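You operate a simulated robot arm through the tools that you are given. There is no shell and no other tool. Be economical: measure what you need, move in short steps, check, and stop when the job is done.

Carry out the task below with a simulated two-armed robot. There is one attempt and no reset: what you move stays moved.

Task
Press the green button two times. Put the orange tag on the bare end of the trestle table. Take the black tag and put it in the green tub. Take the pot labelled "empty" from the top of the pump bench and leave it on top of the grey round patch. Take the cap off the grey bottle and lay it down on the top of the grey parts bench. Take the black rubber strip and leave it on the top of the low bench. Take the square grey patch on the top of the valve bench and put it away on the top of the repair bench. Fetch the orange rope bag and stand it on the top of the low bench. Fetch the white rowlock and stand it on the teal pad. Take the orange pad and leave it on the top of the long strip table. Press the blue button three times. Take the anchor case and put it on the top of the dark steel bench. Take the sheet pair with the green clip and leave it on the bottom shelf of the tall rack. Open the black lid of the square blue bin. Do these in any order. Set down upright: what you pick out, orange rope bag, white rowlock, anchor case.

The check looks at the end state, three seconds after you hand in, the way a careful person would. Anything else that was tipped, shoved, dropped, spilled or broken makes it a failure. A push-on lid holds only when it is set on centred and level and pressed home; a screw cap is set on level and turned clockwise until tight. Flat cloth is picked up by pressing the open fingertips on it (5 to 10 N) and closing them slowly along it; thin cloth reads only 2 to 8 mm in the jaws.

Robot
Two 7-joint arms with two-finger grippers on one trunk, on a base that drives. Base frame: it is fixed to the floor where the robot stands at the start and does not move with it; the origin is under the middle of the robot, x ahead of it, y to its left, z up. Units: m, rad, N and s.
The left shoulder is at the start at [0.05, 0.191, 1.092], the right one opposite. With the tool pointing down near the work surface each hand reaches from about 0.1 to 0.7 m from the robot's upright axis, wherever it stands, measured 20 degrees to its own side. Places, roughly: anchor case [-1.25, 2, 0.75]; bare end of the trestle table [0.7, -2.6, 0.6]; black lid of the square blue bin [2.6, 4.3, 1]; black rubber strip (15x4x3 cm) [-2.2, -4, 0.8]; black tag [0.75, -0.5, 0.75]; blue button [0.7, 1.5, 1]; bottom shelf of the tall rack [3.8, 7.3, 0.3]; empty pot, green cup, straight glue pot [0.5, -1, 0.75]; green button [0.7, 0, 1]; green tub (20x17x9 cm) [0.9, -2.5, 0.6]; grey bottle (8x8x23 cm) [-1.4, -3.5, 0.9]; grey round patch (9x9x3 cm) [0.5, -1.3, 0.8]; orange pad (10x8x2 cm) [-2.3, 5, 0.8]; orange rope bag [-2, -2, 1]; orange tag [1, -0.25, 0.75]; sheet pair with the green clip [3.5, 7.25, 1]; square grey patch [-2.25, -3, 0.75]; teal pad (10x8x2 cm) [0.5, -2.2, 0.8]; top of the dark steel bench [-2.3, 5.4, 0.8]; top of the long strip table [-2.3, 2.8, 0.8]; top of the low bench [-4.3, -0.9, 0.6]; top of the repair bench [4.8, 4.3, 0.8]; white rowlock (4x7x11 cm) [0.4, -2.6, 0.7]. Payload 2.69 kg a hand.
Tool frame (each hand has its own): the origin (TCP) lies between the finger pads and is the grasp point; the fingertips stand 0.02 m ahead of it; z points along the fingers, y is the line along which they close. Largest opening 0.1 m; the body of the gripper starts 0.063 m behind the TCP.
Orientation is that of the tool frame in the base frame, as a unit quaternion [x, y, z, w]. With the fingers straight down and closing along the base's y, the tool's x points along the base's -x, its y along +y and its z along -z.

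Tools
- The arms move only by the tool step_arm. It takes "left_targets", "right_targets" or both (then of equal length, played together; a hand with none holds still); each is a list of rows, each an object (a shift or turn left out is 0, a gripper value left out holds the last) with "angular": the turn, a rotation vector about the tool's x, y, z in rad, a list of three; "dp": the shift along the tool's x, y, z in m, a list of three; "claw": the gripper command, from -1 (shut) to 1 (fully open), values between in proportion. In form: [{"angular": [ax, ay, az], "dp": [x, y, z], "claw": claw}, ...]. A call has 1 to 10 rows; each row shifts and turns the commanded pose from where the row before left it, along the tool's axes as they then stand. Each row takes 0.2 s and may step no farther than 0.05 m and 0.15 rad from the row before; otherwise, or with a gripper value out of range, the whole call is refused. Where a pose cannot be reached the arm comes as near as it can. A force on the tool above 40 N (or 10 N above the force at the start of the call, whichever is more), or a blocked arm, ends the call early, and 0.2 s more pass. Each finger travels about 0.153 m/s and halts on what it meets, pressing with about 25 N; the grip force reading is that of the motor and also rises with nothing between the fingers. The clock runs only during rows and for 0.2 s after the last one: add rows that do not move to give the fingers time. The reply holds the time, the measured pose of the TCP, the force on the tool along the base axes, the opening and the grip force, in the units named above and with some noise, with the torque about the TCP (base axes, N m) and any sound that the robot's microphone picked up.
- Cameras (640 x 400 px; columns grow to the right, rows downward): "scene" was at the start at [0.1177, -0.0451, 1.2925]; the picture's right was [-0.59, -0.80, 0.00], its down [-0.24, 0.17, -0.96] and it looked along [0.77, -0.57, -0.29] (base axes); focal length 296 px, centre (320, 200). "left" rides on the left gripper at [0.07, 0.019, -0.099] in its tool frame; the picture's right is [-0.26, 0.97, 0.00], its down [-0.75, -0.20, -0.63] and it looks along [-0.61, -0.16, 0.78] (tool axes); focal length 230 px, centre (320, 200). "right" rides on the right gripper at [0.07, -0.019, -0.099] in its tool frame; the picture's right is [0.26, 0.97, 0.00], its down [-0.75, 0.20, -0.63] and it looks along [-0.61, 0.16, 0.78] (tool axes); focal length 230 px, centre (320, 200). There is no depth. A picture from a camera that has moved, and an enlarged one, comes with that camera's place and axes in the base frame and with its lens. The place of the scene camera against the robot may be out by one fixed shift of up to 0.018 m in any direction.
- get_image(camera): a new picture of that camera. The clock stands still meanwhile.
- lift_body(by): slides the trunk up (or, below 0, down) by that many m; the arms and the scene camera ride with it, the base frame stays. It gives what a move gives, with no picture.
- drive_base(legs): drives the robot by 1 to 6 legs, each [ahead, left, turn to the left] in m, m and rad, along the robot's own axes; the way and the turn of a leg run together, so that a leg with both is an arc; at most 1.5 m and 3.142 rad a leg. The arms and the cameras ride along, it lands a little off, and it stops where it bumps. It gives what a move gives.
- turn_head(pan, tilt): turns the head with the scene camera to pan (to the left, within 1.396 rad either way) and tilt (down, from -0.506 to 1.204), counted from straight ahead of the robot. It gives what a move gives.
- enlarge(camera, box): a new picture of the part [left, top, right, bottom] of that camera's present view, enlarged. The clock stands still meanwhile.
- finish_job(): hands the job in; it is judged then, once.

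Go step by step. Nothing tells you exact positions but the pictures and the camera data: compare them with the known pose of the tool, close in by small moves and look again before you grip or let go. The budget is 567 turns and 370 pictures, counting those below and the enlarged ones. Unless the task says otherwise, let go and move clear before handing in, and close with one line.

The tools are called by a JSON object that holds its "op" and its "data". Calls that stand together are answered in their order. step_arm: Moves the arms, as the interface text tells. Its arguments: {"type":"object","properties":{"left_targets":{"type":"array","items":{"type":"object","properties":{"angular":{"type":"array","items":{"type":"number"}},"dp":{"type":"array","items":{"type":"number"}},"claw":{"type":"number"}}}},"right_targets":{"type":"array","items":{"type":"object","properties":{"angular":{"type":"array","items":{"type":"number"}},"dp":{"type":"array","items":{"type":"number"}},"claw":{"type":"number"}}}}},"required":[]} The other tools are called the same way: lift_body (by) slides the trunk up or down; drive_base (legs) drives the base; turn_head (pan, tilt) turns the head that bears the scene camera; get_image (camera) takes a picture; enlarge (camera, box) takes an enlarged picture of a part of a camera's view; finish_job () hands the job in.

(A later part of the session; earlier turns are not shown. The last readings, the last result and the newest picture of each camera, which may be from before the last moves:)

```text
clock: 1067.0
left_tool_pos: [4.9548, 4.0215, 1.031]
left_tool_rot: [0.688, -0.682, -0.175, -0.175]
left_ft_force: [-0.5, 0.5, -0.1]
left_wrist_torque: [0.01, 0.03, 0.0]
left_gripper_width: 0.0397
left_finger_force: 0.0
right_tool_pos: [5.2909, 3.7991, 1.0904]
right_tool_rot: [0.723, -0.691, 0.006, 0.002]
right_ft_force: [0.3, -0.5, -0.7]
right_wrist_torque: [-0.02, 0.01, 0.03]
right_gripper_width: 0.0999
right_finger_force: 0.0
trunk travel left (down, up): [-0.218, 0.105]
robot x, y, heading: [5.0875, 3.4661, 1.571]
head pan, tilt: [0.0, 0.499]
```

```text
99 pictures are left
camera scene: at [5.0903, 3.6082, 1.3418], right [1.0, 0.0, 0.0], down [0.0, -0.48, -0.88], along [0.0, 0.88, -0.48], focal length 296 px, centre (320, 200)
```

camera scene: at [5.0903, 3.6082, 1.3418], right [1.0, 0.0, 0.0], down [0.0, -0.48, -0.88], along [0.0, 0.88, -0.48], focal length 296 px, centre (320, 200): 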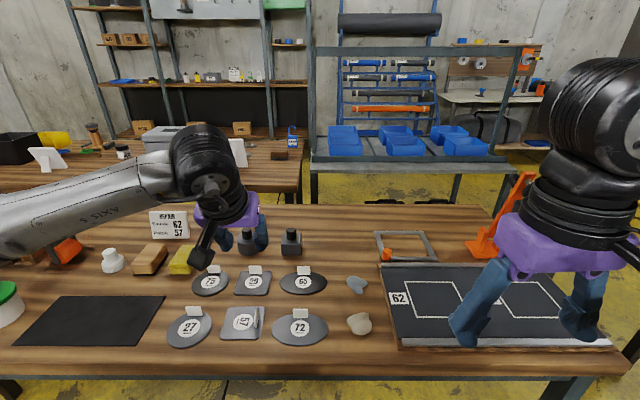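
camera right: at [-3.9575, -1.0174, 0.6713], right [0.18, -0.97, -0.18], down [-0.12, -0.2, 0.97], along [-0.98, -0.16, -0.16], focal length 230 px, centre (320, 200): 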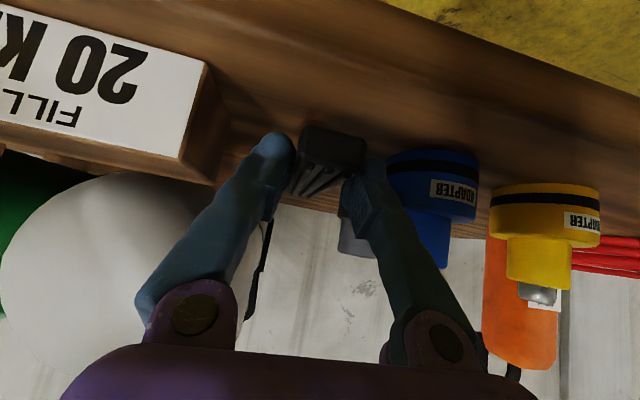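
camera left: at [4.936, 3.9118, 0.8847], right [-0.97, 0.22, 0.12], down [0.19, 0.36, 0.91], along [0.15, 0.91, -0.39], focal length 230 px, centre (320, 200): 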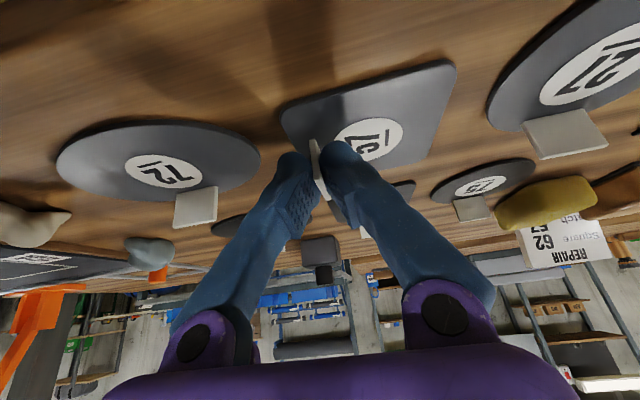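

The patch is on the repair bench. Now the bin: unpitch and retract the left hand, then drive back west along the walkway to the bin's west side.

{"op": "step_arm", "data": {"left_targets": [{"angular": [0, 0.15, 0], "dp": [0.03, 0, -0.03]}, {"angular": [0, 0.15, 0], "dp": [0.03, 0, -0.03]}, {"angular": [0, 0.15, 0], "dp": [0.04, 0, -0.02]}, {"dp": [0.045, 0, 0]}, {"dp": [0.045, 0.01, 0]}, {"dp": [0.03, 0.02, 0], "claw": 1}]}}

{"op": "drive_base", "data": {"legs": [[-0.2, 1.4, 0], [0, 1.4, 0], [0, 0.45, 0], [0, 0, -1.57], [0, 0.8, 0]]}}

{"op": "turn_head", "data": {"pan": 0.0, "tilt": 0.4}}

{"op": "get_image", "data": {"camera": "scene"}}

```text
clock: 1068.4
left_tool_pos: [4.9238, 3.775, 1.0696]
left_tool_rot: [0.711, -0.703, -0.017, -0.019]
left_ft_force: [-0.1, -0.5, -0.1]
left_wrist_torque: [0.02, -0.04, -0.02]
left_gripper_width: 0.0999
left_finger_force: 0.1
right_tool_pos: [5.2902, 3.7973, 1.0902]
right_tool_rot: [0.723, -0.691, 0.005, 0.001]
right_ft_force: [-0.3, 0.5, -0.1]
right_wrist_torque: [0.0, 0.01, 0.0]
right_gripper_width: 0.1
right_finger_force: 0.0
trunk travel left (down, up): [-0.218, 0.105]
robot x, y, heading: [5.0894, 3.4657, 1.566]
head pan, tilt: [0.0, 0.499]
```

```text
clock: 1108.1
left_tool_pos: [2.1313, 4.285, 1.0688]
left_tool_rot: [0.011, 1.0, -0.001, 0.025]
left_ft_force: [-0.5, 0.3, 0.9]
left_wrist_torque: [0.01, -0.02, -0.02]
left_gripper_width: 0.1
left_finger_force: 0.1
right_tool_pos: [2.1405, 3.9184, 1.0912]
right_tool_rot: [-0.006, 1.0, -0.004, -0.005]
right_ft_force: [0.1, -1.0, -1.1]
right_wrist_torque: [0.0, 0.0, 0.02]
right_gripper_width: 0.0998
right_finger_force: 0.1
trunk travel left (down, up): [-0.218, 0.105]
robot x, y, heading: [1.8149, 4.1289, -0.038]
head pan, tilt: [0.0, 0.499]
```

```text
clock: 1108.8
left_tool_pos: [2.1305, 4.2854, 1.0689]
left_tool_rot: [0.012, 1.0, -0.001, 0.025]
left_ft_force: [0.0, 1.0, 0.3]
left_wrist_torque: [-0.03, 0.01, 0.0]
left_gripper_width: 0.1001
left_finger_force: 0.0
right_tool_pos: [2.1414, 3.9176, 1.0904]
right_tool_rot: [-0.006, 1.0, -0.003, -0.006]
right_ft_force: [-0.1, 0.0, -0.3]
right_wrist_torque: [-0.03, -0.01, 0.0]
right_gripper_width: 0.1001
right_finger_force: 0.1
trunk travel left (down, up): [-0.218, 0.105]
robot x, y, heading: [1.8161, 4.1317, -0.039]
head pan, tilt: [0.0, 0.4]
```

```text
98 pictures are left
camera scene: at [1.9517, 4.138, 1.351], right [-0.04, -1.0, 0.0], down [-0.39, 0.01, -0.92], along [0.92, -0.03, -0.39], focal length 296 px, centre (320, 200)
```

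scene: 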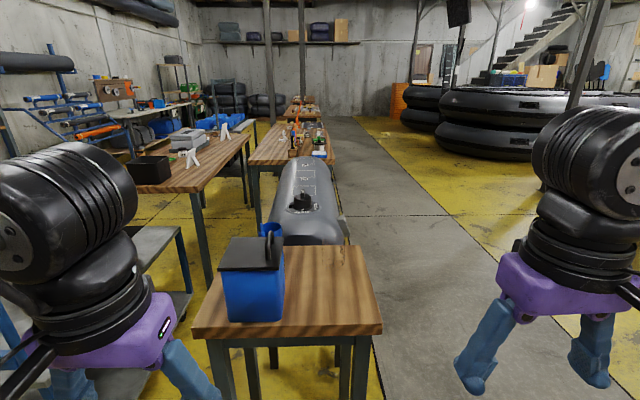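

{"op": "enlarge", "data": {"camera": "scene", "box": [190, 210, 330, 340]}}

{"op": "get_image", "data": {"camera": "left"}}

```text
3.08 times, centred on (260, 275) of scene
camera zoom: at [1.9517, 4.138, 1.351], right [-0.04, -1.0, 0.0], down [-0.39, 0.01, -0.92], along [0.92, -0.03, -0.39], focal length 910 px, centre (505, -31)
```

zoom: 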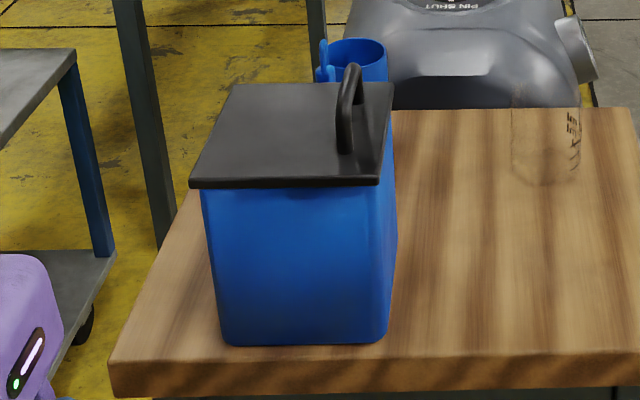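

```text
96 pictures are left
camera left: at [2.0569, 4.3052, 1.1631], right [0.28, 0.96, 0.01], down [0.71, -0.22, 0.67], along [0.64, -0.18, -0.74], focal length 230 px, centre (320, 200)
```

left: 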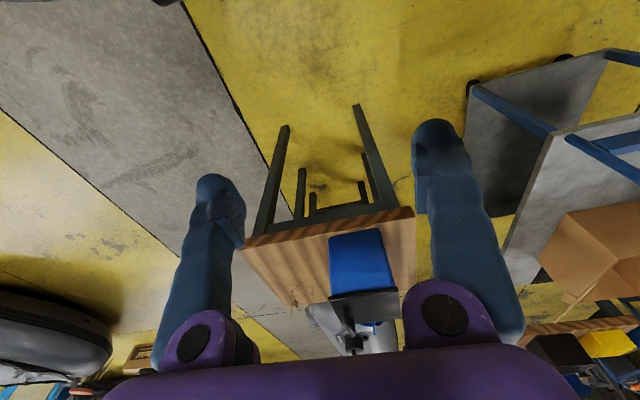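

The lid has a handle bar along x near its south edge (about [2.545, 4.233, z 0.97–1.01]), so its hinge is on the north side (y about 4.34). I'll grip the bar with the left hand from above and swing it up. Drive closer first.

{"op": "drive_base", "data": {"legs": [[0.17, -0.05, 0.038]]}}

{"op": "step_arm", "data": {"left_targets": [{"dp": [-0.045, -0.005, -0.01], "angular": [0, 0.05, 0], "claw": 0.0}, {"dp": [-0.045, 0, 0]}, {"dp": [-0.045, 0, 0]}, {"dp": [-0.045, 0, 0]}, {"dp": [-0.035, 0, 0]}, {}]}}

{"op": "get_image", "data": {"camera": "left"}}

{"op": "get_image", "data": {"camera": "scene"}}

```text
clock: 1110.3
left_tool_pos: [2.2917, 4.2456, 1.0697]
left_tool_rot: [-0.009, 1.0, -0.001, 0.025]
left_ft_force: [-0.3, 0.1, -0.6]
left_wrist_torque: [0.0, 0.02, -0.02]
left_gripper_width: 0.1
left_finger_force: 0.0
right_tool_pos: [2.3149, 3.8798, 1.0911]
right_tool_rot: [-0.026, 1.0, -0.005, -0.005]
right_ft_force: [0.3, 0.6, 0.4]
right_wrist_torque: [0.02, -0.01, 0.01]
right_gripper_width: 0.0999
right_finger_force: 0.1
trunk travel left (down, up): [-0.218, 0.105]
robot x, y, heading: [1.9795, 4.0792, 0.004]
head pan, tilt: [0.0, 0.4]
```

```text
clock: 1111.7
left_tool_pos: [2.5047, 4.2434, 1.0813]
left_tool_rot: [-0.008, 1.0, -0.001, 0.001]
left_ft_force: [0.2, 0.1, 1.0]
left_wrist_torque: [0.01, 0.03, 0.0]
left_gripper_width: 0.05
left_finger_force: 0.0
right_tool_pos: [2.3148, 3.8797, 1.0905]
right_tool_rot: [-0.026, 1.0, -0.003, -0.005]
right_ft_force: [-0.2, 0.1, -0.5]
right_wrist_torque: [0.01, -0.03, 0.01]
right_gripper_width: 0.1
right_finger_force: 0.0
trunk travel left (down, up): [-0.218, 0.105]
robot x, y, heading: [1.9829, 4.0815, 0.005]
head pan, tilt: [0.0, 0.4]
```

```text
95 pictures are left
camera left: at [2.435, 4.2598, 1.1791], right [0.24, 0.97, 0.0], down [0.75, -0.19, 0.63], along [0.61, -0.15, -0.78], focal length 230 px, centre (320, 200)
```

left: 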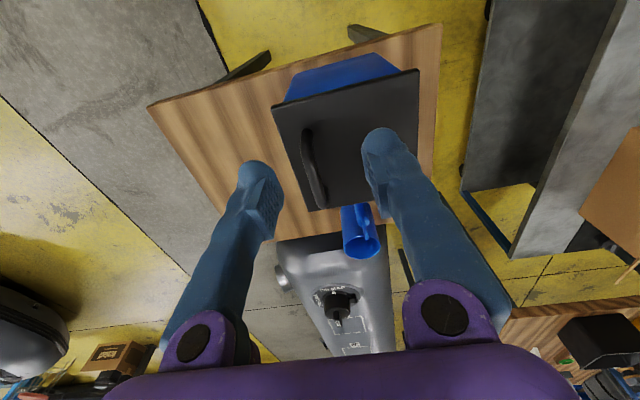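

```text
94 pictures are left
camera scene: at [2.1168, 4.0916, 1.3511], right [0.0, -1.0, 0.0], down [-0.39, 0.0, -0.92], along [0.92, 0.0, -0.39], focal length 296 px, centre (320, 200)
```

scene: 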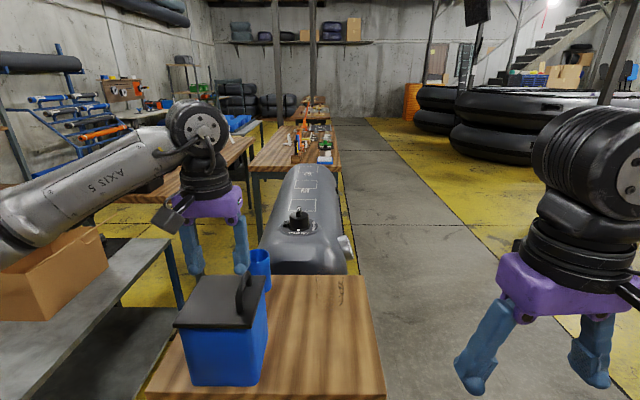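

Handle refined: x 2.51–2.58, y 4.226; lid y 4.199–4.324. Move over the bar and descend.

{"op": "step_arm", "data": {"left_targets": [{"dp": [-0.04, -0.017, 0.0]}, {"dp": [0, 0, 0.035]}, {"dp": [0, 0, 0.03]}, {"dp": [0, 0, 0.012]}, {}]}}

{"op": "get_image", "data": {"camera": "left"}}

{"op": "enlarge", "data": {"camera": "scene", "box": [150, 200, 310, 330]}}

```text
clock: 1112.9
left_tool_pos: [2.5454, 4.2274, 1.0044]
left_tool_rot: [-0.009, 1.0, -0.001, 0.001]
left_ft_force: [-0.4, 0.4, 0.0]
left_wrist_torque: [0.0, -0.03, 0.01]
left_gripper_width: 0.0497
left_finger_force: 0.0
right_tool_pos: [2.3154, 3.8794, 1.0914]
right_tool_rot: [-0.026, 1.0, -0.003, -0.006]
right_ft_force: [0.0, 0.0, 0.0]
right_wrist_torque: [0.0, -0.01, -0.02]
right_gripper_width: 0.1001
right_finger_force: 0.0
trunk travel left (down, up): [-0.218, 0.105]
robot x, y, heading: [1.9789, 4.0783, 0.007]
head pan, tilt: [0.0, 0.4]
```

```text
93 pictures are left
camera left: at [2.4756, 4.244, 1.1017], right [0.24, 0.97, 0.0], down [0.75, -0.19, 0.63], along [0.61, -0.15, -0.78], focal length 230 px, centre (320, 200)
```

left: 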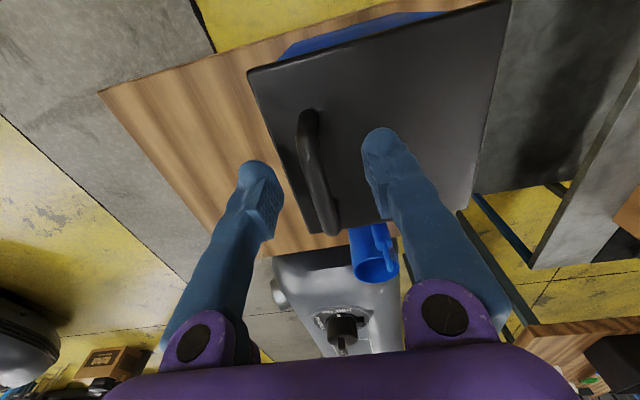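

```text
3.08 times, centred on (230, 265) of scene
camera zoom: at [2.117, 4.0913, 1.351], right [0.0, -1.0, 0.0], down [-0.39, 0.0, -0.92], along [0.92, 0.0, -0.39], focal length 910 px, centre (597, 0)
```

zoom: 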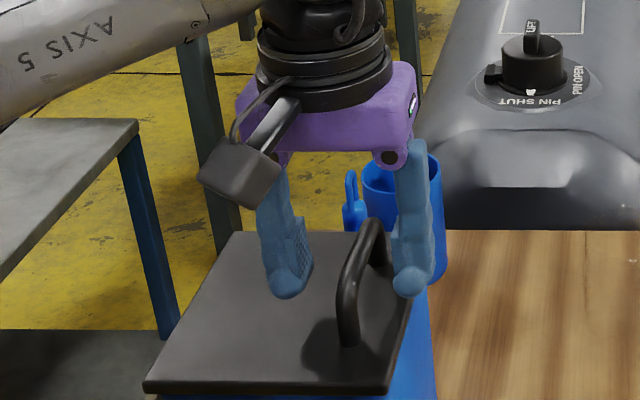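

The bar is between the fingers. Close.

{"op": "step_arm", "data": {"left_targets": [{"dp": [0, 0, 0.004]}, {"claw": -1}, {}, {}]}}

{"op": "get_image", "data": {"camera": "left"}}

```text
clock: 1113.9
left_tool_pos: [2.5446, 4.2267, 1.0008]
left_tool_rot: [-0.008, 1.0, -0.001, 0.001]
left_ft_force: [-1.2, -1.2, 0.2]
left_wrist_torque: [-0.04, -0.01, -0.74]
left_gripper_width: 0.0063
left_finger_force: 33.6
right_tool_pos: [2.3157, 3.8782, 1.0899]
right_tool_rot: [-0.026, 1.0, -0.003, -0.005]
right_ft_force: [0.1, -0.1, 0.2]
right_wrist_torque: [0.01, -0.02, -0.02]
right_gripper_width: 0.1
right_finger_force: 0.0
trunk travel left (down, up): [-0.218, 0.105]
robot x, y, heading: [1.9803, 4.0814, 0.002]
head pan, tilt: [0.0, 0.4]
```

```text
91 pictures are left
camera left: at [2.4749, 4.2439, 1.0982], right [0.24, 0.97, 0.0], down [0.75, -0.19, 0.63], along [0.61, -0.15, -0.78], focal length 230 px, centre (320, 200)
```

left: 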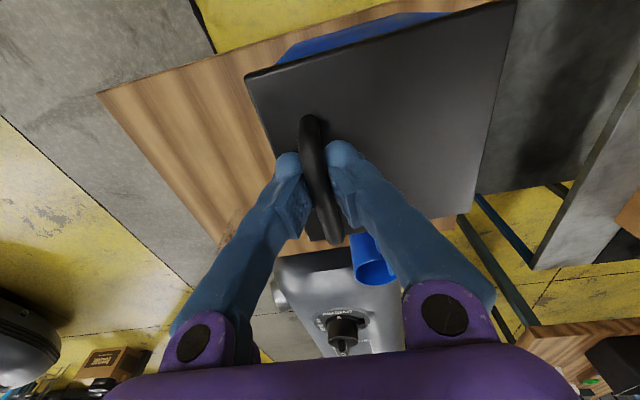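

Gripped. Test with a small lift along the expected arc.

{"op": "step_arm", "data": {"left_targets": [{"dp": [0, 0.002, -0.008], "angular": [0.07, 0, 0]}, {"dp": [0, 0.004, -0.009], "angular": [0.09, 0, 0]}]}}

{"op": "enlarge", "data": {"camera": "scene", "box": [150, 200, 310, 330]}}

```text
clock: 1114.5
left_tool_pos: [2.5454, 4.2347, 1.0171]
left_tool_rot: [-0.009, 0.997, -0.08, 0.001]
left_ft_force: [-0.2, 2.8, -2.1]
left_wrist_torque: [0.05, -0.1, -0.5]
left_gripper_width: 0.006
left_finger_force: 32.7
right_tool_pos: [2.3153, 3.8795, 1.0901]
right_tool_rot: [-0.026, 1.0, -0.004, -0.005]
right_ft_force: [-0.2, 0.5, -0.2]
right_wrist_torque: [0.02, 0.0, 0.02]
right_gripper_width: 0.0998
right_finger_force: 0.0
trunk travel left (down, up): [-0.218, 0.105]
robot x, y, heading: [1.9827, 4.0785, 0.003]
head pan, tilt: [0.0, 0.4]
```

```text
3.08 times, centred on (230, 265) of scene
camera zoom: at [2.1171, 4.0919, 1.351], right [0.0, -1.0, 0.0], down [-0.39, 0.0, -0.92], along [0.92, 0.0, -0.39], focal length 910 px, centre (597, 0)
```

zoom: 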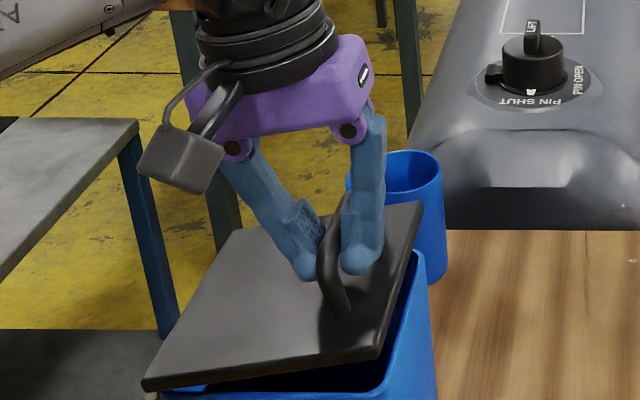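

The lid swings up with the hinge on the north side as expected. Continue the arc with matching roll.

{"op": "step_arm", "data": {"left_targets": [{"dp": [0, 0.005, -0.0136], "angular": [0.14, 0, 0]}, {"dp": [0, 0.005, -0.0136], "angular": [0.14, 0, 0]}, {"dp": [0, 0.005, -0.0136], "angular": [0.14, 0, 0]}, {"dp": [0, 0.005, -0.0136], "angular": [0.14, 0, 0]}]}}

{"op": "enlarge", "data": {"camera": "scene", "box": [130, 180, 310, 330]}}

```text
clock: 1115.5
left_tool_pos: [2.5458, 4.2743, 1.0548]
left_tool_rot: [-0.01, 0.936, -0.352, 0.0]
left_ft_force: [-2.1, 15.5, -27.2]
left_wrist_torque: [0.06, -0.39, -0.18]
left_gripper_width: 0.006
left_finger_force: 33.1
right_tool_pos: [2.3171, 3.8822, 1.091]
right_tool_rot: [-0.027, 1.0, -0.005, -0.006]
right_ft_force: [-0.1, 1.2, -1.2]
right_wrist_torque: [0.01, -0.02, 0.01]
right_gripper_width: 0.1
right_finger_force: 0.0
trunk travel left (down, up): [-0.218, 0.105]
robot x, y, heading: [1.9811, 4.0816, 0.004]
head pan, tilt: [0.0, 0.4]
```

```text
2.67 times, centred on (220, 255) of scene
camera zoom: at [2.119, 4.0945, 1.3505], right [0.0, -1.0, 0.0], down [-0.39, 0.0, -0.92], along [0.92, 0.0, -0.39], focal length 788 px, centre (587, 53)
```

zoom: 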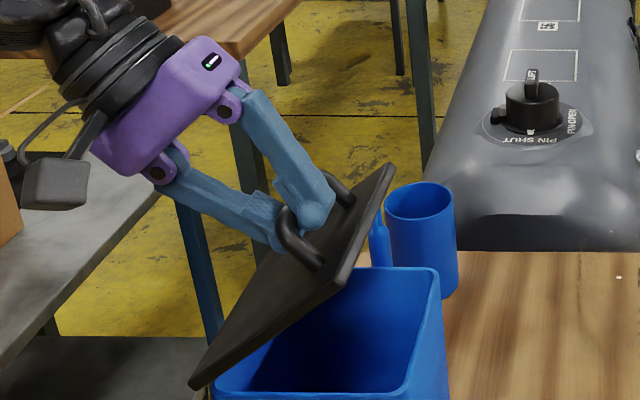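

Lid at about 45°, with some radial pull; correct inward a few mm and continue.

{"op": "step_arm", "data": {"left_targets": [{"dp": [0, 0.005, 0.002]}, {"dp": [0, 0.0055, -0.0125], "angular": [0.14, 0, 0]}, {"dp": [0, 0.006, -0.0125], "angular": [0.14, 0, 0]}]}}

{"op": "step_arm", "data": {"left_targets": [{"dp": [0, 0.006, -0.0125], "angular": [0.14, 0, 0]}, {"dp": [0, 0.006, -0.0125], "angular": [0.14, 0, 0]}]}}

{"op": "enlarge", "data": {"camera": "scene", "box": [130, 180, 310, 330]}}

```text
clock: 1116.3
left_tool_pos: [2.545, 4.2993, 1.0649]
left_tool_rot: [-0.007, 0.876, -0.481, 0.006]
left_ft_force: [5.7, 2.4, -7.3]
left_wrist_torque: [-0.02, 0.05, -0.15]
left_gripper_width: 0.0057
left_finger_force: 32.0
right_tool_pos: [2.3153, 3.8794, 1.0904]
right_tool_rot: [-0.025, 1.0, -0.004, -0.006]
right_ft_force: [0.2, 0.5, 0.9]
right_wrist_torque: [0.03, 0.0, 0.0]
right_gripper_width: 0.1001
right_finger_force: 0.0
trunk travel left (down, up): [-0.218, 0.105]
robot x, y, heading: [1.9828, 4.0809, 0.008]
head pan, tilt: [0.0, 0.4]
```

```text
clock: 1116.9
left_tool_pos: [2.5464, 4.328, 1.0716]
left_tool_rot: [-0.006, 0.799, -0.601, 0.009]
left_ft_force: [18.8, -1.5, 16.0]
left_wrist_torque: [-0.01, 0.13, -0.12]
left_gripper_width: 0.0057
left_finger_force: 32.1
right_tool_pos: [2.3146, 3.8782, 1.0903]
right_tool_rot: [-0.026, 1.0, -0.003, -0.005]
right_ft_force: [-0.1, 0.0, 0.1]
right_wrist_torque: [-0.02, 0.04, 0.0]
right_gripper_width: 0.1
right_finger_force: 0.1
trunk travel left (down, up): [-0.218, 0.105]
robot x, y, heading: [1.9807, 4.0823, 0.002]
head pan, tilt: [0.0, 0.4]
```

```text
2.67 times, centred on (220, 255) of scene
camera zoom: at [2.1181, 4.0906, 1.3514], right [0.0, -1.0, 0.0], down [-0.39, 0.0, -0.92], along [0.92, 0.0, -0.39], focal length 788 px, centre (587, 53)
```

zoom: 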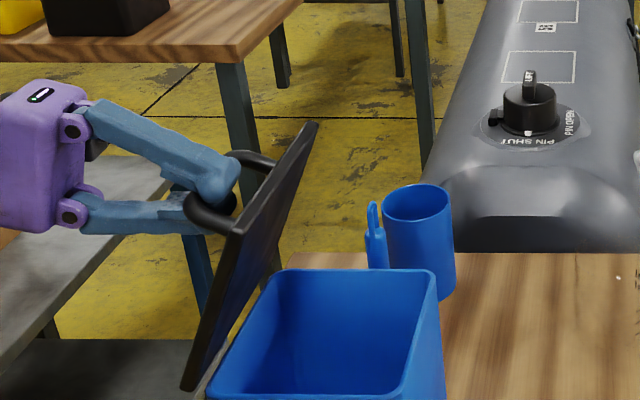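

Lid near 75°. Ease outward slightly and continue past vertical.

{"op": "step_arm", "data": {"left_targets": [{"dp": [0, -0.003, -0.001]}, {"dp": [0, 0.0035, -0.0135], "angular": [0.13, 0, 0]}, {"dp": [0, 0.0035, -0.0135], "angular": [0.13, 0, 0]}, {"dp": [0, 0.0035, -0.0135], "angular": [0.13, 0, 0]}]}}

{"op": "get_image", "data": {"camera": "scene"}}

```text
clock: 1117.9
left_tool_pos: [2.5454, 4.3698, 1.0641]
left_tool_rot: [0.009, -0.67, 0.743, -0.008]
left_ft_force: [25.4, 4.1, 12.3]
left_wrist_torque: [0.03, 0.23, 0.19]
left_gripper_width: 0.0059
left_finger_force: 32.4
right_tool_pos: [2.3174, 3.8794, 1.089]
right_tool_rot: [-0.026, 1.0, -0.004, -0.006]
right_ft_force: [-1.0, 0.1, -0.1]
right_wrist_torque: [-0.01, -0.01, -0.01]
right_gripper_width: 0.1002
right_finger_force: 0.1
trunk travel left (down, up): [-0.218, 0.105]
robot x, y, heading: [1.9824, 4.0828, 0.003]
head pan, tilt: [0.0, 0.4]
```

```text
87 pictures are left
camera scene: at [2.1193, 4.0915, 1.3508], right [0.0, -1.0, 0.0], down [-0.39, 0.0, -0.92], along [0.92, 0.0, -0.39], focal length 296 px, centre (320, 200)
```

scene: 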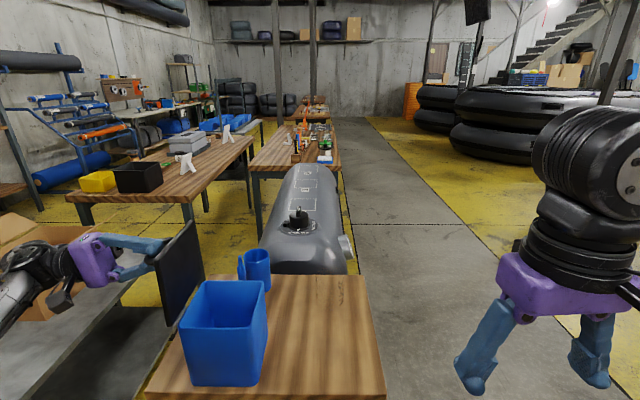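

The lid is just past vertical. Push it a little further, then open the fingers slightly to see whether it stays.

{"op": "step_arm", "data": {"left_targets": [{"dp": [0, 0.003, -0.0135], "angular": [0.13, 0, 0]}, {"dp": [0, 0.003, -0.0135], "angular": [0.13, 0, 0]}]}}

{"op": "enlarge", "data": {"camera": "scene", "box": [60, 200, 300, 400]}}

```text
clock: 1118.5
left_tool_pos: [2.5442, 4.3962, 1.0522]
left_tool_rot: [0.008, -0.568, 0.823, -0.007]
left_ft_force: [26.1, 5.3, 7.3]
left_wrist_torque: [0.02, 0.47, 0.21]
left_gripper_width: 0.006
left_finger_force: 32.7
right_tool_pos: [2.3167, 3.8796, 1.0898]
right_tool_rot: [-0.026, 1.0, -0.003, -0.006]
right_ft_force: [-0.3, -0.3, -0.4]
right_wrist_torque: [-0.02, -0.01, -0.01]
right_gripper_width: 0.0999
right_finger_force: 0.1
trunk travel left (down, up): [-0.218, 0.105]
robot x, y, heading: [1.9825, 4.081, 0.005]
head pan, tilt: [0.0, 0.4]
```

```text
2.00 times, centred on (180, 300) of scene
camera zoom: at [2.12, 4.0917, 1.3506], right [0.0, -1.0, 0.0], down [-0.39, 0.0, -0.92], along [0.92, 0.0, -0.39], focal length 591 px, centre (600, 0)
```

zoom: 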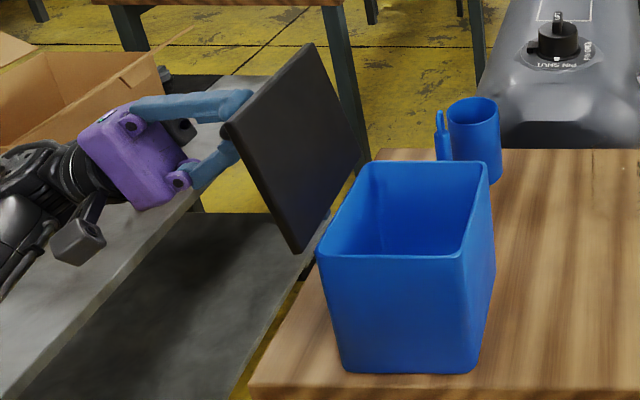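

The lid is about 110° open. Open the fingers slightly and check it stays.

{"op": "step_arm", "data": {"left_targets": [{"claw": -0.6}, {"claw": -0.3}, {}, {}]}}

{"op": "enlarge", "data": {"camera": "scene", "box": [60, 200, 300, 400]}}

```text
clock: 1119.5
left_tool_pos: [2.5411, 4.3955, 1.056]
left_tool_rot: [0.005, -0.569, 0.823, -0.008]
left_ft_force: [-0.8, -0.8, -0.4]
left_wrist_torque: [-0.01, -0.02, 0.0]
left_gripper_width: 0.0352
left_finger_force: 0.1
right_tool_pos: [2.3157, 3.8797, 1.0903]
right_tool_rot: [-0.026, 1.0, -0.003, -0.004]
right_ft_force: [-0.2, 0.3, 0.1]
right_wrist_torque: [0.0, 0.02, -0.03]
right_gripper_width: 0.1
right_finger_force: 0.0
trunk travel left (down, up): [-0.218, 0.105]
robot x, y, heading: [1.9773, 4.0795, 0.002]
head pan, tilt: [0.0, 0.4]
```

```text
2.00 times, centred on (180, 300) of scene
camera zoom: at [2.117, 4.0914, 1.351], right [0.0, -1.0, 0.0], down [-0.39, 0.0, -0.92], along [0.92, 0.0, -0.39], focal length 591 px, centre (600, 0)
```

zoom: 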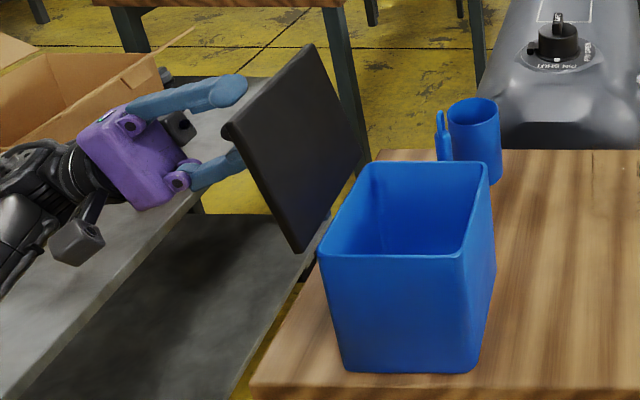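

It stays. Withdraw the hand along its axis, then up and clear.

{"op": "step_arm", "data": {"left_targets": [{"dp": [0, 0, -0.03]}, {"dp": [0, 0, -0.03]}, {"dp": [0, -0.02, -0.02]}, {"dp": [0, -0.03, -0.02]}, {}]}}

{"op": "enlarge", "data": {"camera": "scene", "box": [40, 180, 300, 400]}}

```text
clock: 1120.7
left_tool_pos: [2.538, 4.505, 1.0672]
left_tool_rot: [0.006, -0.568, 0.823, -0.008]
left_ft_force: [-0.5, 0.3, -0.5]
left_wrist_torque: [0.04, 0.03, 0.0]
left_gripper_width: 0.0349
left_finger_force: 0.1
right_tool_pos: [2.3153, 3.8788, 1.0899]
right_tool_rot: [-0.026, 1.0, -0.004, -0.005]
right_ft_force: [0.1, 0.1, -0.5]
right_wrist_torque: [-0.01, 0.0, -0.02]
right_gripper_width: 0.1
right_finger_force: 0.1
trunk travel left (down, up): [-0.218, 0.105]
robot x, y, heading: [1.9817, 4.0777, 0.005]
head pan, tilt: [0.0, 0.4]
```

```text
1.82 times, centred on (170, 290) of scene
camera zoom: at [2.1173, 4.0913, 1.351], right [0.0, -1.0, 0.0], down [-0.39, 0.0, -0.92], along [0.92, 0.0, -0.39], focal length 537 px, centre (593, 36)
```

zoom: 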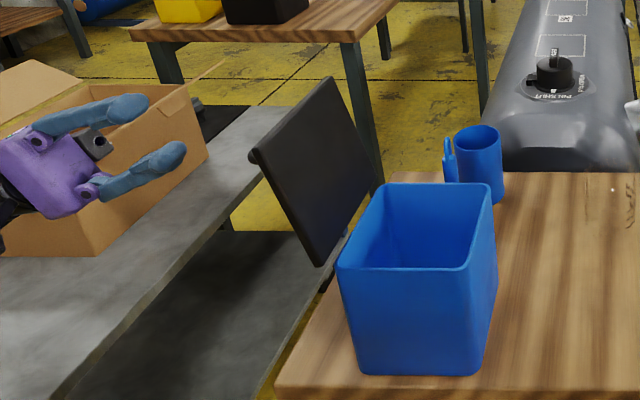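

The lid stays open on its own. Restore the left hand: raise, pull back, unroll.

{"op": "step_arm", "data": {"left_targets": [{"dp": [0, -0.04, 0.015]}, {"dp": [0.03, -0.03, 0.01]}, {"dp": [0.045, 0, 0]}, {"dp": [0.045, 0, 0]}, {"dp": [0.045, 0, 0], "angular": [-0.148, 0, 0]}, {"angular": [-0.148, 0, 0]}, {"angular": [-0.148, 0, 0]}, {"angular": [-0.148, 0, 0]}, {"angular": [-0.148, 0, 0]}, {"angular": [-0.148, 0, 0]}]}}

{"op": "step_arm", "data": {"left_targets": [{"angular": [-0.148, 0, 0]}, {"angular": [-0.148, 0, 0]}, {"angular": [-0.148, 0, 0]}, {"angular": [-0.148, 0, 0]}, {"angular": [-0.148, 0, 0]}, {"angular": [-0.148, 0, 0]}, {"angular": [-0.148, 0, 0], "claw": 1}]}}

{"op": "enlarge", "data": {"camera": "scene", "box": [100, 180, 340, 400]}}

```text
clock: 1122.9
left_tool_pos: [2.3732, 4.5066, 1.1401]
left_tool_rot: [-0.006, 0.868, -0.497, 0.006]
left_ft_force: [0.6, -1.1, -0.2]
left_wrist_torque: [-0.01, 0.0, -0.01]
left_gripper_width: 0.0349
left_finger_force: 0.2
right_tool_pos: [2.3149, 3.8777, 1.0902]
right_tool_rot: [-0.026, 1.0, -0.004, -0.005]
right_ft_force: [-0.5, 0.3, 0.2]
right_wrist_torque: [0.03, -0.04, 0.01]
right_gripper_width: 0.1
right_finger_force: 0.2
trunk travel left (down, up): [-0.218, 0.105]
robot x, y, heading: [1.9833, 4.081, 0.002]
head pan, tilt: [0.0, 0.4]
```

```text
clock: 1124.5
left_tool_pos: [2.3751, 4.5055, 1.1394]
left_tool_rot: [-0.009, 1.0, -0.003, 0.0]
left_ft_force: [0.1, 0.7, -0.5]
left_wrist_torque: [0.0, 0.03, 0.0]
left_gripper_width: 0.1003
left_finger_force: 0.1
right_tool_pos: [2.3148, 3.8789, 1.0906]
right_tool_rot: [-0.026, 1.0, -0.004, -0.005]
right_ft_force: [-0.4, -0.4, -0.6]
right_wrist_torque: [0.02, -0.02, 0.02]
right_gripper_width: 0.1
right_finger_force: 0.0
trunk travel left (down, up): [-0.218, 0.105]
robot x, y, heading: [1.9836, 4.0805, 0.005]
head pan, tilt: [0.0, 0.4]
```

```text
1.82 times, centred on (220, 290) of scene
camera zoom: at [2.1169, 4.0908, 1.351], right [0.0, -1.0, 0.0], down [-0.39, 0.0, -0.92], along [0.92, 0.0, -0.39], focal length 537 px, centre (502, 36)
```

zoom: 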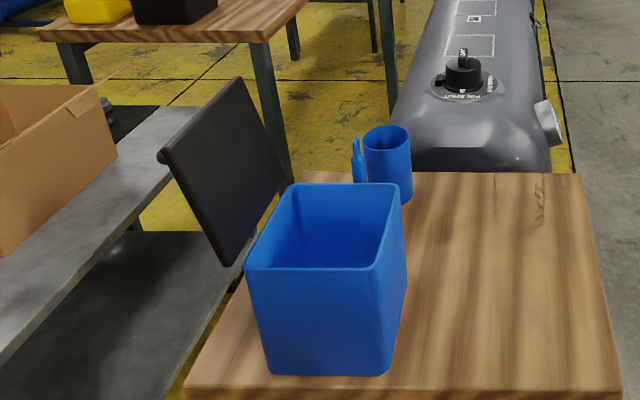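

Bin lid done. Last: the sheet pair with the green clip on the tall rack. Drive north and face the rack.

{"op": "drive_base", "data": {"legs": [[-0.25, 0, 0], [0, 0, 1.565], [1.4, 0, 0], [0.85, 0, 0], [0, -1.4, 0], [0, -0.35, 0]]}}

{"op": "turn_head", "data": {"pan": 0.0, "tilt": 0.35}}

{"op": "get_image", "data": {"camera": "scene"}}

```text
clock: 1156.1
left_tool_pos: [3.1731, 6.6726, 1.1407]
left_tool_rot: [-0.695, 0.719, -0.002, 0.003]
left_ft_force: [0.1, -0.2, -0.7]
left_wrist_torque: [-0.02, 0.03, -0.01]
left_gripper_width: 0.1002
left_finger_force: 0.0
right_tool_pos: [3.7942, 6.5812, 1.0911]
right_tool_rot: [0.708, -0.706, 0.006, 0.001]
right_ft_force: [0.7, -0.5, 0.1]
right_wrist_torque: [0.0, -0.01, 0.04]
right_gripper_width: 0.0999
right_finger_force: 0.0
trunk travel left (down, up): [-0.218, 0.105]
robot x, y, heading: [3.5752, 6.2588, 1.524]
head pan, tilt: [0.0, 0.4]
```

```text
clock: 1156.7
left_tool_pos: [3.1719, 6.672, 1.1406]
left_tool_rot: [-0.695, 0.719, -0.002, 0.004]
left_ft_force: [0.1, -0.3, 0.6]
left_wrist_torque: [-0.01, -0.01, -0.01]
left_gripper_width: 0.1002
left_finger_force: 0.0
right_tool_pos: [3.7948, 6.5797, 1.0899]
right_tool_rot: [0.708, -0.706, 0.007, 0.001]
right_ft_force: [-1.4, -1.3, -0.1]
right_wrist_torque: [0.01, -0.03, 0.0]
right_gripper_width: 0.1
right_finger_force: 0.1
trunk travel left (down, up): [-0.218, 0.105]
robot x, y, heading: [3.5774, 6.2573, 1.528]
head pan, tilt: [0.0, 0.351]
```

```text
82 pictures are left
camera scene: at [3.5852, 6.401, 1.3555], right [1.0, -0.05, 0.0], down [-0.02, -0.34, -0.94], along [0.04, 0.94, -0.34], focal length 296 px, centre (320, 200)
```

scene: 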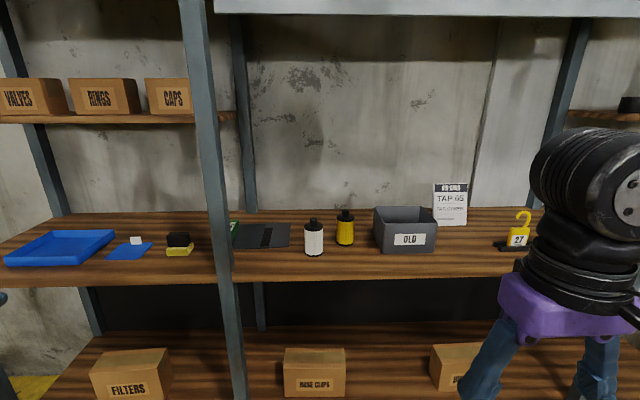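

{"op": "enlarge", "data": {"camera": "scene", "box": [200, 190, 340, 280]}}

{"op": "turn_head", "data": {"pan": 0.0, "tilt": 0.8}}

{"op": "get_image", "data": {"camera": "scene"}}

```text
4.44 times, centred on (270, 235) of scene
camera zoom: at [3.5852, 6.401, 1.3555], right [1.0, -0.05, 0.0], down [-0.02, -0.34, -0.94], along [0.04, 0.94, -0.34], focal length 1314 px, centre (542, 44)
```

zoom: 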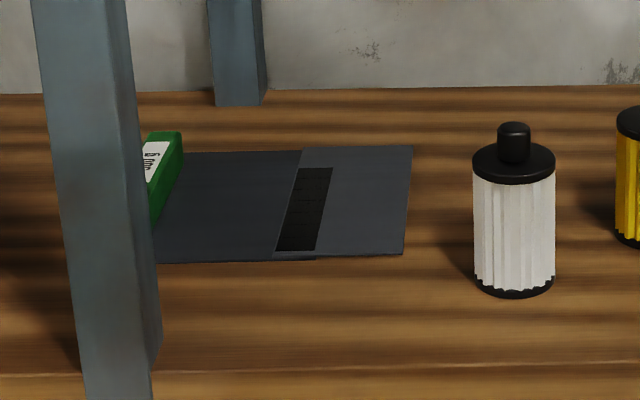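

```text
clock: 1157.6
left_tool_pos: [3.1726, 6.6716, 1.1408]
left_tool_rot: [-0.695, 0.719, -0.002, 0.004]
left_ft_force: [-0.4, -0.8, -0.3]
left_wrist_torque: [0.0, 0.02, 0.0]
left_gripper_width: 0.0999
left_finger_force: 0.1
right_tool_pos: [3.7934, 6.5798, 1.0898]
right_tool_rot: [0.707, -0.707, 0.006, 0.001]
right_ft_force: [0.2, -0.7, 0.7]
right_wrist_torque: [0.0, 0.06, 0.02]
right_gripper_width: 0.0999
right_finger_force: 0.1
trunk travel left (down, up): [-0.218, 0.105]
robot x, y, heading: [3.5762, 6.256, 1.531]
head pan, tilt: [0.0, 0.799]
```

```text
80 pictures are left
camera scene: at [3.5847, 6.3886, 1.316], right [1.0, -0.05, 0.0], down [-0.03, -0.72, -0.7], along [0.03, 0.7, -0.72], focal length 296 px, centre (320, 200)
```

scene: 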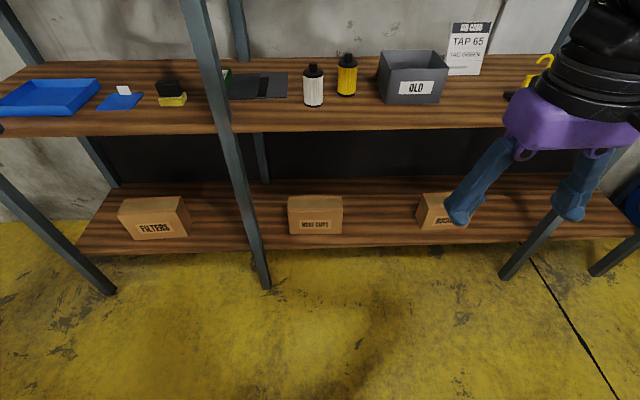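

The clipped sheets lie on the mid shelf (z about 0.91), with the green clip at x about 3.342, y 7.23–7.37, just behind a post. I'll approach with the left hand from the right of the post; turn right and move in.

{"op": "step_arm", "data": {"left_targets": [{"dp": [0.045, 0, 0]}, {"dp": [0.045, 0, 0]}, {"dp": [0.03, 0, 0]}]}}

{"op": "drive_base", "data": {"legs": [[0, 0, -0.66], [0.38, 0.05, 0]]}}

{"op": "turn_head", "data": {"pan": 1.1, "tilt": 0.4}}

{"op": "get_image", "data": {"camera": "scene"}}

{"op": "get_image", "data": {"camera": "left"}}

```text
clock: 1158.4
left_tool_pos: [3.1859, 6.5673, 1.1371]
left_tool_rot: [-0.695, 0.719, -0.002, 0.002]
left_ft_force: [-0.1, 0.0, 0.0]
left_wrist_torque: [0.03, 0.0, 0.02]
left_gripper_width: 0.0999
left_finger_force: 0.1
left hand out of reach, approached as far as the arm can: row 3
right_tool_pos: [3.796, 6.579, 1.0907]
right_tool_rot: [0.708, -0.706, 0.005, 0.001]
right_ft_force: [-0.4, 0.4, -0.4]
right_wrist_torque: [0.03, -0.02, -0.01]
right_gripper_width: 0.1003
right_finger_force: 0.0
trunk travel left (down, up): [-0.218, 0.105]
robot x, y, heading: [3.5762, 6.2584, 1.53]
head pan, tilt: [0.0, 0.799]
```

```text
clock: 1162.6
left_tool_pos: [3.6587, 7.0596, 1.1376]
left_tool_rot: [-0.429, 0.903, -0.004, 0.003]
left_ft_force: [0.2, 0.5, -0.6]
left_wrist_torque: [-0.02, -0.01, -0.02]
left_gripper_width: 0.1001
left_finger_force: 0.2
right_tool_pos: [4.1508, 6.6993, 1.0904]
right_tool_rot: [-0.445, 0.896, -0.005, -0.003]
right_ft_force: [0.1, 0.6, -0.7]
right_wrist_torque: [0.01, 0.0, 0.02]
right_gripper_width: 0.0998
right_finger_force: 0.1
trunk travel left (down, up): [-0.218, 0.105]
robot x, y, heading: [3.7811, 6.5743, 0.873]
head pan, tilt: [0.0, 0.799]
stopped in leg 2: the robot was blocked; the commanded pose is now the measured one
```

```text
clock: 1164.0
left_tool_pos: [3.6577, 7.0578, 1.1367]
left_tool_rot: [-0.43, 0.903, -0.005, 0.003]
left_ft_force: [0.0, -0.4, -0.3]
left_wrist_torque: [0.02, 0.01, 0.0]
left_gripper_width: 0.1001
left_finger_force: 0.1
right_tool_pos: [4.15, 6.6981, 1.0901]
right_tool_rot: [-0.443, 0.896, -0.004, -0.002]
right_ft_force: [-0.1, -0.3, -0.8]
right_wrist_torque: [-0.04, -0.03, 0.0]
right_gripper_width: 0.0999
right_finger_force: 0.0
trunk travel left (down, up): [-0.218, 0.105]
robot x, y, heading: [3.782, 6.5778, 0.872]
head pan, tilt: [1.1, 0.4]
```

```text
79 pictures are left
camera scene: at [3.7735, 6.6996, 1.3513], right [0.92, 0.39, 0.0], down [0.15, -0.36, -0.92], along [-0.36, 0.85, -0.39], focal length 296 px, centre (320, 200)
```

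scene: 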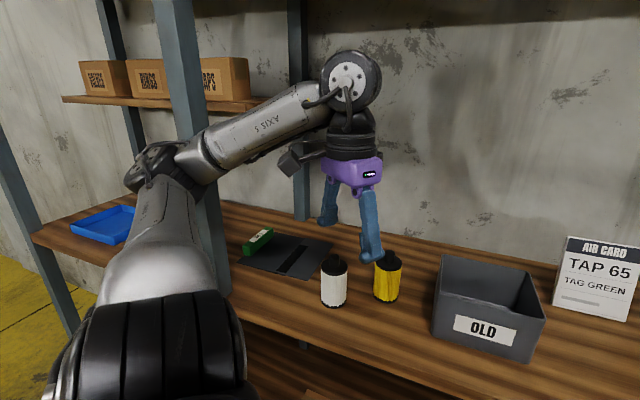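

```text
78 pictures are left
camera left: at [3.5991, 7.0172, 1.2345], right [-0.59, 0.81, -0.01], down [0.62, 0.46, 0.63], along [0.52, 0.36, -0.77], focal length 230 px, centre (320, 200)
```

left: 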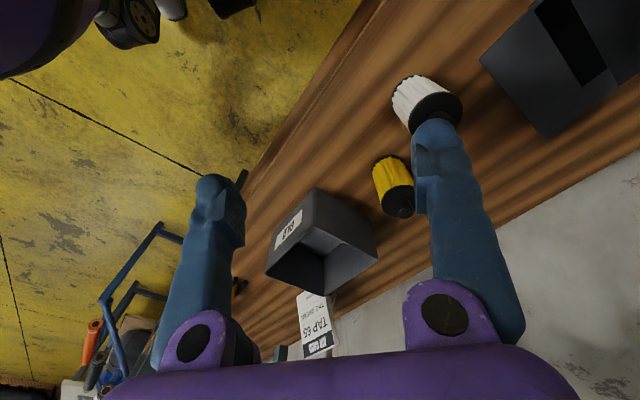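

The left elbow meets the post from this side. Better: approach straight from the left of the post with the left hand (elbow flares left), then lift and move left before pulling out. Back out and square up.

{"op": "drive_base", "data": {"legs": [[-0.38, 0, 0], [0, 0, 0.698]]}}

{"op": "turn_head", "data": {"pan": 0.25, "tilt": 0.45}}

{"op": "get_image", "data": {"camera": "scene"}}

```text
clock: 1168.3
left_tool_pos: [3.1245, 6.5699, 1.1365]
left_tool_rot: [0.717, -0.697, 0.004, -0.004]
left_ft_force: [-0.7, -0.6, -1.2]
left_wrist_torque: [0.02, 0.02, -0.01]
left_gripper_width: 0.0999
left_finger_force: 0.0
right_tool_pos: [3.7329, 6.617, 1.0901]
right_tool_rot: [0.728, -0.685, 0.007, 0.002]
right_ft_force: [-0.5, -0.4, 0.9]
right_wrist_torque: [-0.01, 0.0, 0.0]
right_gripper_width: 0.1
right_finger_force: 0.1
trunk travel left (down, up): [-0.218, 0.105]
robot x, y, heading: [3.5305, 6.2818, 1.588]
head pan, tilt: [1.1, 0.4]
```

```text
clock: 1169.5
left_tool_pos: [3.1248, 6.5702, 1.1364]
left_tool_rot: [0.717, -0.697, 0.004, -0.004]
left_ft_force: [-0.2, 0.0, 0.6]
left_wrist_torque: [0.0, -0.02, 0.05]
left_gripper_width: 0.0999
left_finger_force: 0.0
right_tool_pos: [3.7334, 6.617, 1.0911]
right_tool_rot: [0.729, -0.685, 0.007, 0.001]
right_ft_force: [0.9, -0.1, 0.5]
right_wrist_torque: [0.01, 0.02, 0.01]
right_gripper_width: 0.1001
right_finger_force: 0.0
trunk travel left (down, up): [-0.218, 0.105]
robot x, y, heading: [3.5356, 6.2851, 1.582]
head pan, tilt: [0.25, 0.45]
```

```text
77 pictures are left
camera scene: at [3.5132, 6.4214, 1.3464], right [0.97, 0.26, 0.0], down [0.11, -0.42, -0.9], along [-0.23, 0.87, -0.44], focal length 296 px, centre (320, 200)
```

scene: 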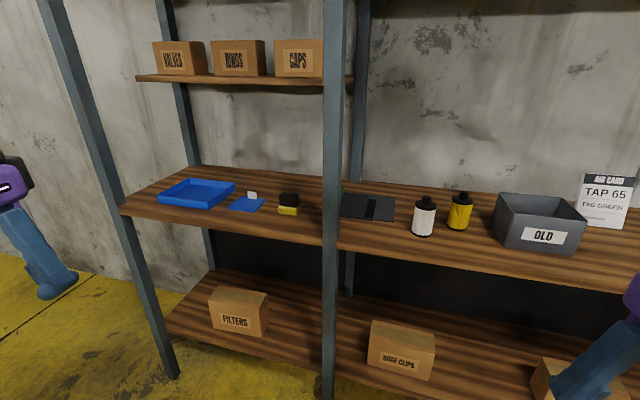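

I'll extend the left hand forward first, pitch it there, and then drive it in toward the clip.

{"op": "step_arm", "data": {"left_targets": [{"dp": [-0.042, -0.0095, 0.004]}, {"dp": [-0.042, -0.0095, 0.004]}, {"dp": [-0.042, -0.0095, 0.004]}, {"dp": [-0.042, -0.0095, 0.004]}, {"dp": [-0.042, -0.0095, 0.004]}, {"dp": [-0.042, -0.0095, 0.004]}, {"dp": [-0.042, -0.0095, 0.004]}, {"dp": [-0.036, -0.0095, 0.004]}]}}

{"op": "step_arm", "data": {"left_targets": [{"angular": [0, 0, 0.115], "claw": 0.2}, {"angular": [0, 0, 0.115]}, {"angular": [0, -0.133, 0]}, {"angular": [0, -0.133, 0]}, {"angular": [0, -0.133, 0]}, {"angular": [0, -0.133, 0]}, {"angular": [0, -0.133, 0]}, {"angular": [0, -0.135, 0]}]}}

{"op": "drive_base", "data": {"legs": [[0.2, 0, -0.012]]}}

{"op": "get_image", "data": {"camera": "left"}}

```text
clock: 1171.2
left_tool_pos: [3.1923, 6.902, 1.1036]
left_tool_rot: [0.716, -0.698, 0.005, -0.003]
left_ft_force: [-0.3, 1.4, -0.2]
left_wrist_torque: [-0.02, 0.0, -0.01]
left_gripper_width: 0.1001
left_finger_force: 0.0
right_tool_pos: [3.7337, 6.6185, 1.0898]
right_tool_rot: [0.728, -0.685, 0.005, 0.001]
right_ft_force: [0.5, -0.6, -0.3]
right_wrist_torque: [0.0, 0.01, 0.02]
right_gripper_width: 0.0999
right_finger_force: 0.0
trunk travel left (down, up): [-0.218, 0.105]
robot x, y, heading: [3.533, 6.2826, 1.585]
head pan, tilt: [0.25, 0.45]
```

```text
clock: 1173.0
left_tool_pos: [3.1927, 6.9007, 1.1044]
left_tool_rot: [-0.583, 0.712, 0.243, 0.306]
left_ft_force: [-0.2, -0.4, -0.2]
left_wrist_torque: [0.02, -0.03, 0.03]
left_gripper_width: 0.0603
left_finger_force: 0.0
right_tool_pos: [3.733, 6.6173, 1.0909]
right_tool_rot: [0.729, -0.685, 0.007, 0.0]
right_ft_force: [-0.2, -0.7, 0.5]
right_wrist_torque: [-0.02, -0.05, 0.0]
right_gripper_width: 0.1001
right_finger_force: 0.0
trunk travel left (down, up): [-0.218, 0.105]
robot x, y, heading: [3.536, 6.2828, 1.579]
head pan, tilt: [0.25, 0.45]
```

```text
clock: 1174.6
left_tool_pos: [3.1987, 7.1042, 1.1032]
left_tool_rot: [-0.579, 0.716, 0.241, 0.307]
left_ft_force: [-0.1, 0.6, -0.1]
left_wrist_torque: [-0.02, 0.02, -0.01]
left_gripper_width: 0.0599
left_finger_force: 0.0
right_tool_pos: [3.7376, 6.8132, 1.0898]
right_tool_rot: [0.724, -0.69, 0.007, 0.001]
right_ft_force: [0.2, 0.5, 0.4]
right_wrist_torque: [-0.02, 0.0, 0.0]
right_gripper_width: 0.1
right_finger_force: 0.1
trunk travel left (down, up): [-0.218, 0.105]
robot x, y, heading: [3.533, 6.4816, 1.574]
head pan, tilt: [0.25, 0.45]
```

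```text
76 pictures are left
camera left: at [3.1548, 6.9904, 1.1212], right [-0.91, 0.38, 0.17], down [0.2, 0.03, 0.98], along [0.37, 0.92, -0.1], focal length 230 px, centre (320, 200)
```

left: 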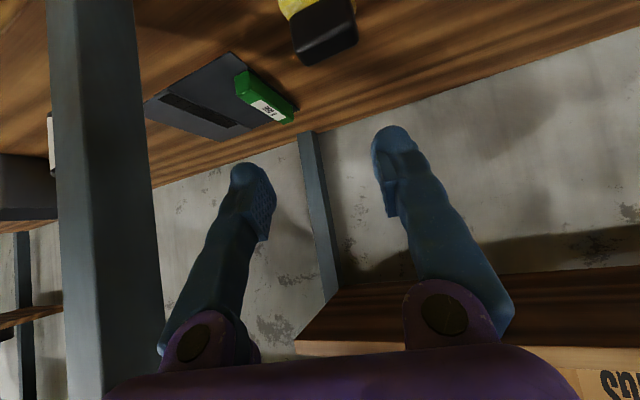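

A clear view of the green clip: x about 3.323, y 7.21–7.35. Align sideways and advance part way.

{"op": "step_arm", "data": {"left_targets": [{"dp": [-0.009, -0.041, 0.015]}, {"dp": [-0.009, -0.041, 0.015]}, {"dp": [0, 0, 0.04]}, {"dp": [0, 0, 0.04]}, {"dp": [0, 0, 0.04]}, {}]}}

{"op": "get_image", "data": {"camera": "left"}}

```text
clock: 1176.0
left_tool_pos: [3.3052, 7.2018, 1.0138]
left_tool_rot: [-0.578, 0.716, 0.241, 0.308]
left_ft_force: [0.2, -0.8, -0.1]
left_wrist_torque: [-0.01, 0.01, 0.02]
left_gripper_width: 0.0598
left_finger_force: 0.1
right_tool_pos: [3.7363, 6.8134, 1.0916]
right_tool_rot: [0.725, -0.689, 0.007, 0.001]
right_ft_force: [-0.2, -0.3, -0.2]
right_wrist_torque: [-0.01, -0.01, 0.01]
right_gripper_width: 0.1002
right_finger_force: 0.0
trunk travel left (down, up): [-0.218, 0.105]
robot x, y, heading: [3.5337, 6.4758, 1.575]
head pan, tilt: [0.25, 0.45]
```

```text
75 pictures are left
camera left: at [3.2611, 7.0884, 1.031], right [-0.91, 0.38, 0.17], down [0.2, 0.03, 0.98], along [0.37, 0.92, -0.1], focal length 230 px, centre (320, 200)
```

left: 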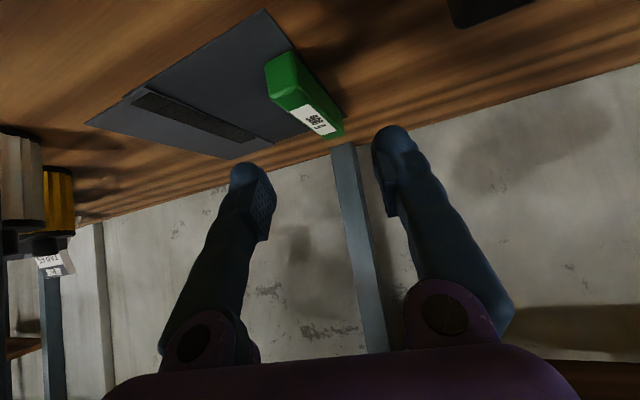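

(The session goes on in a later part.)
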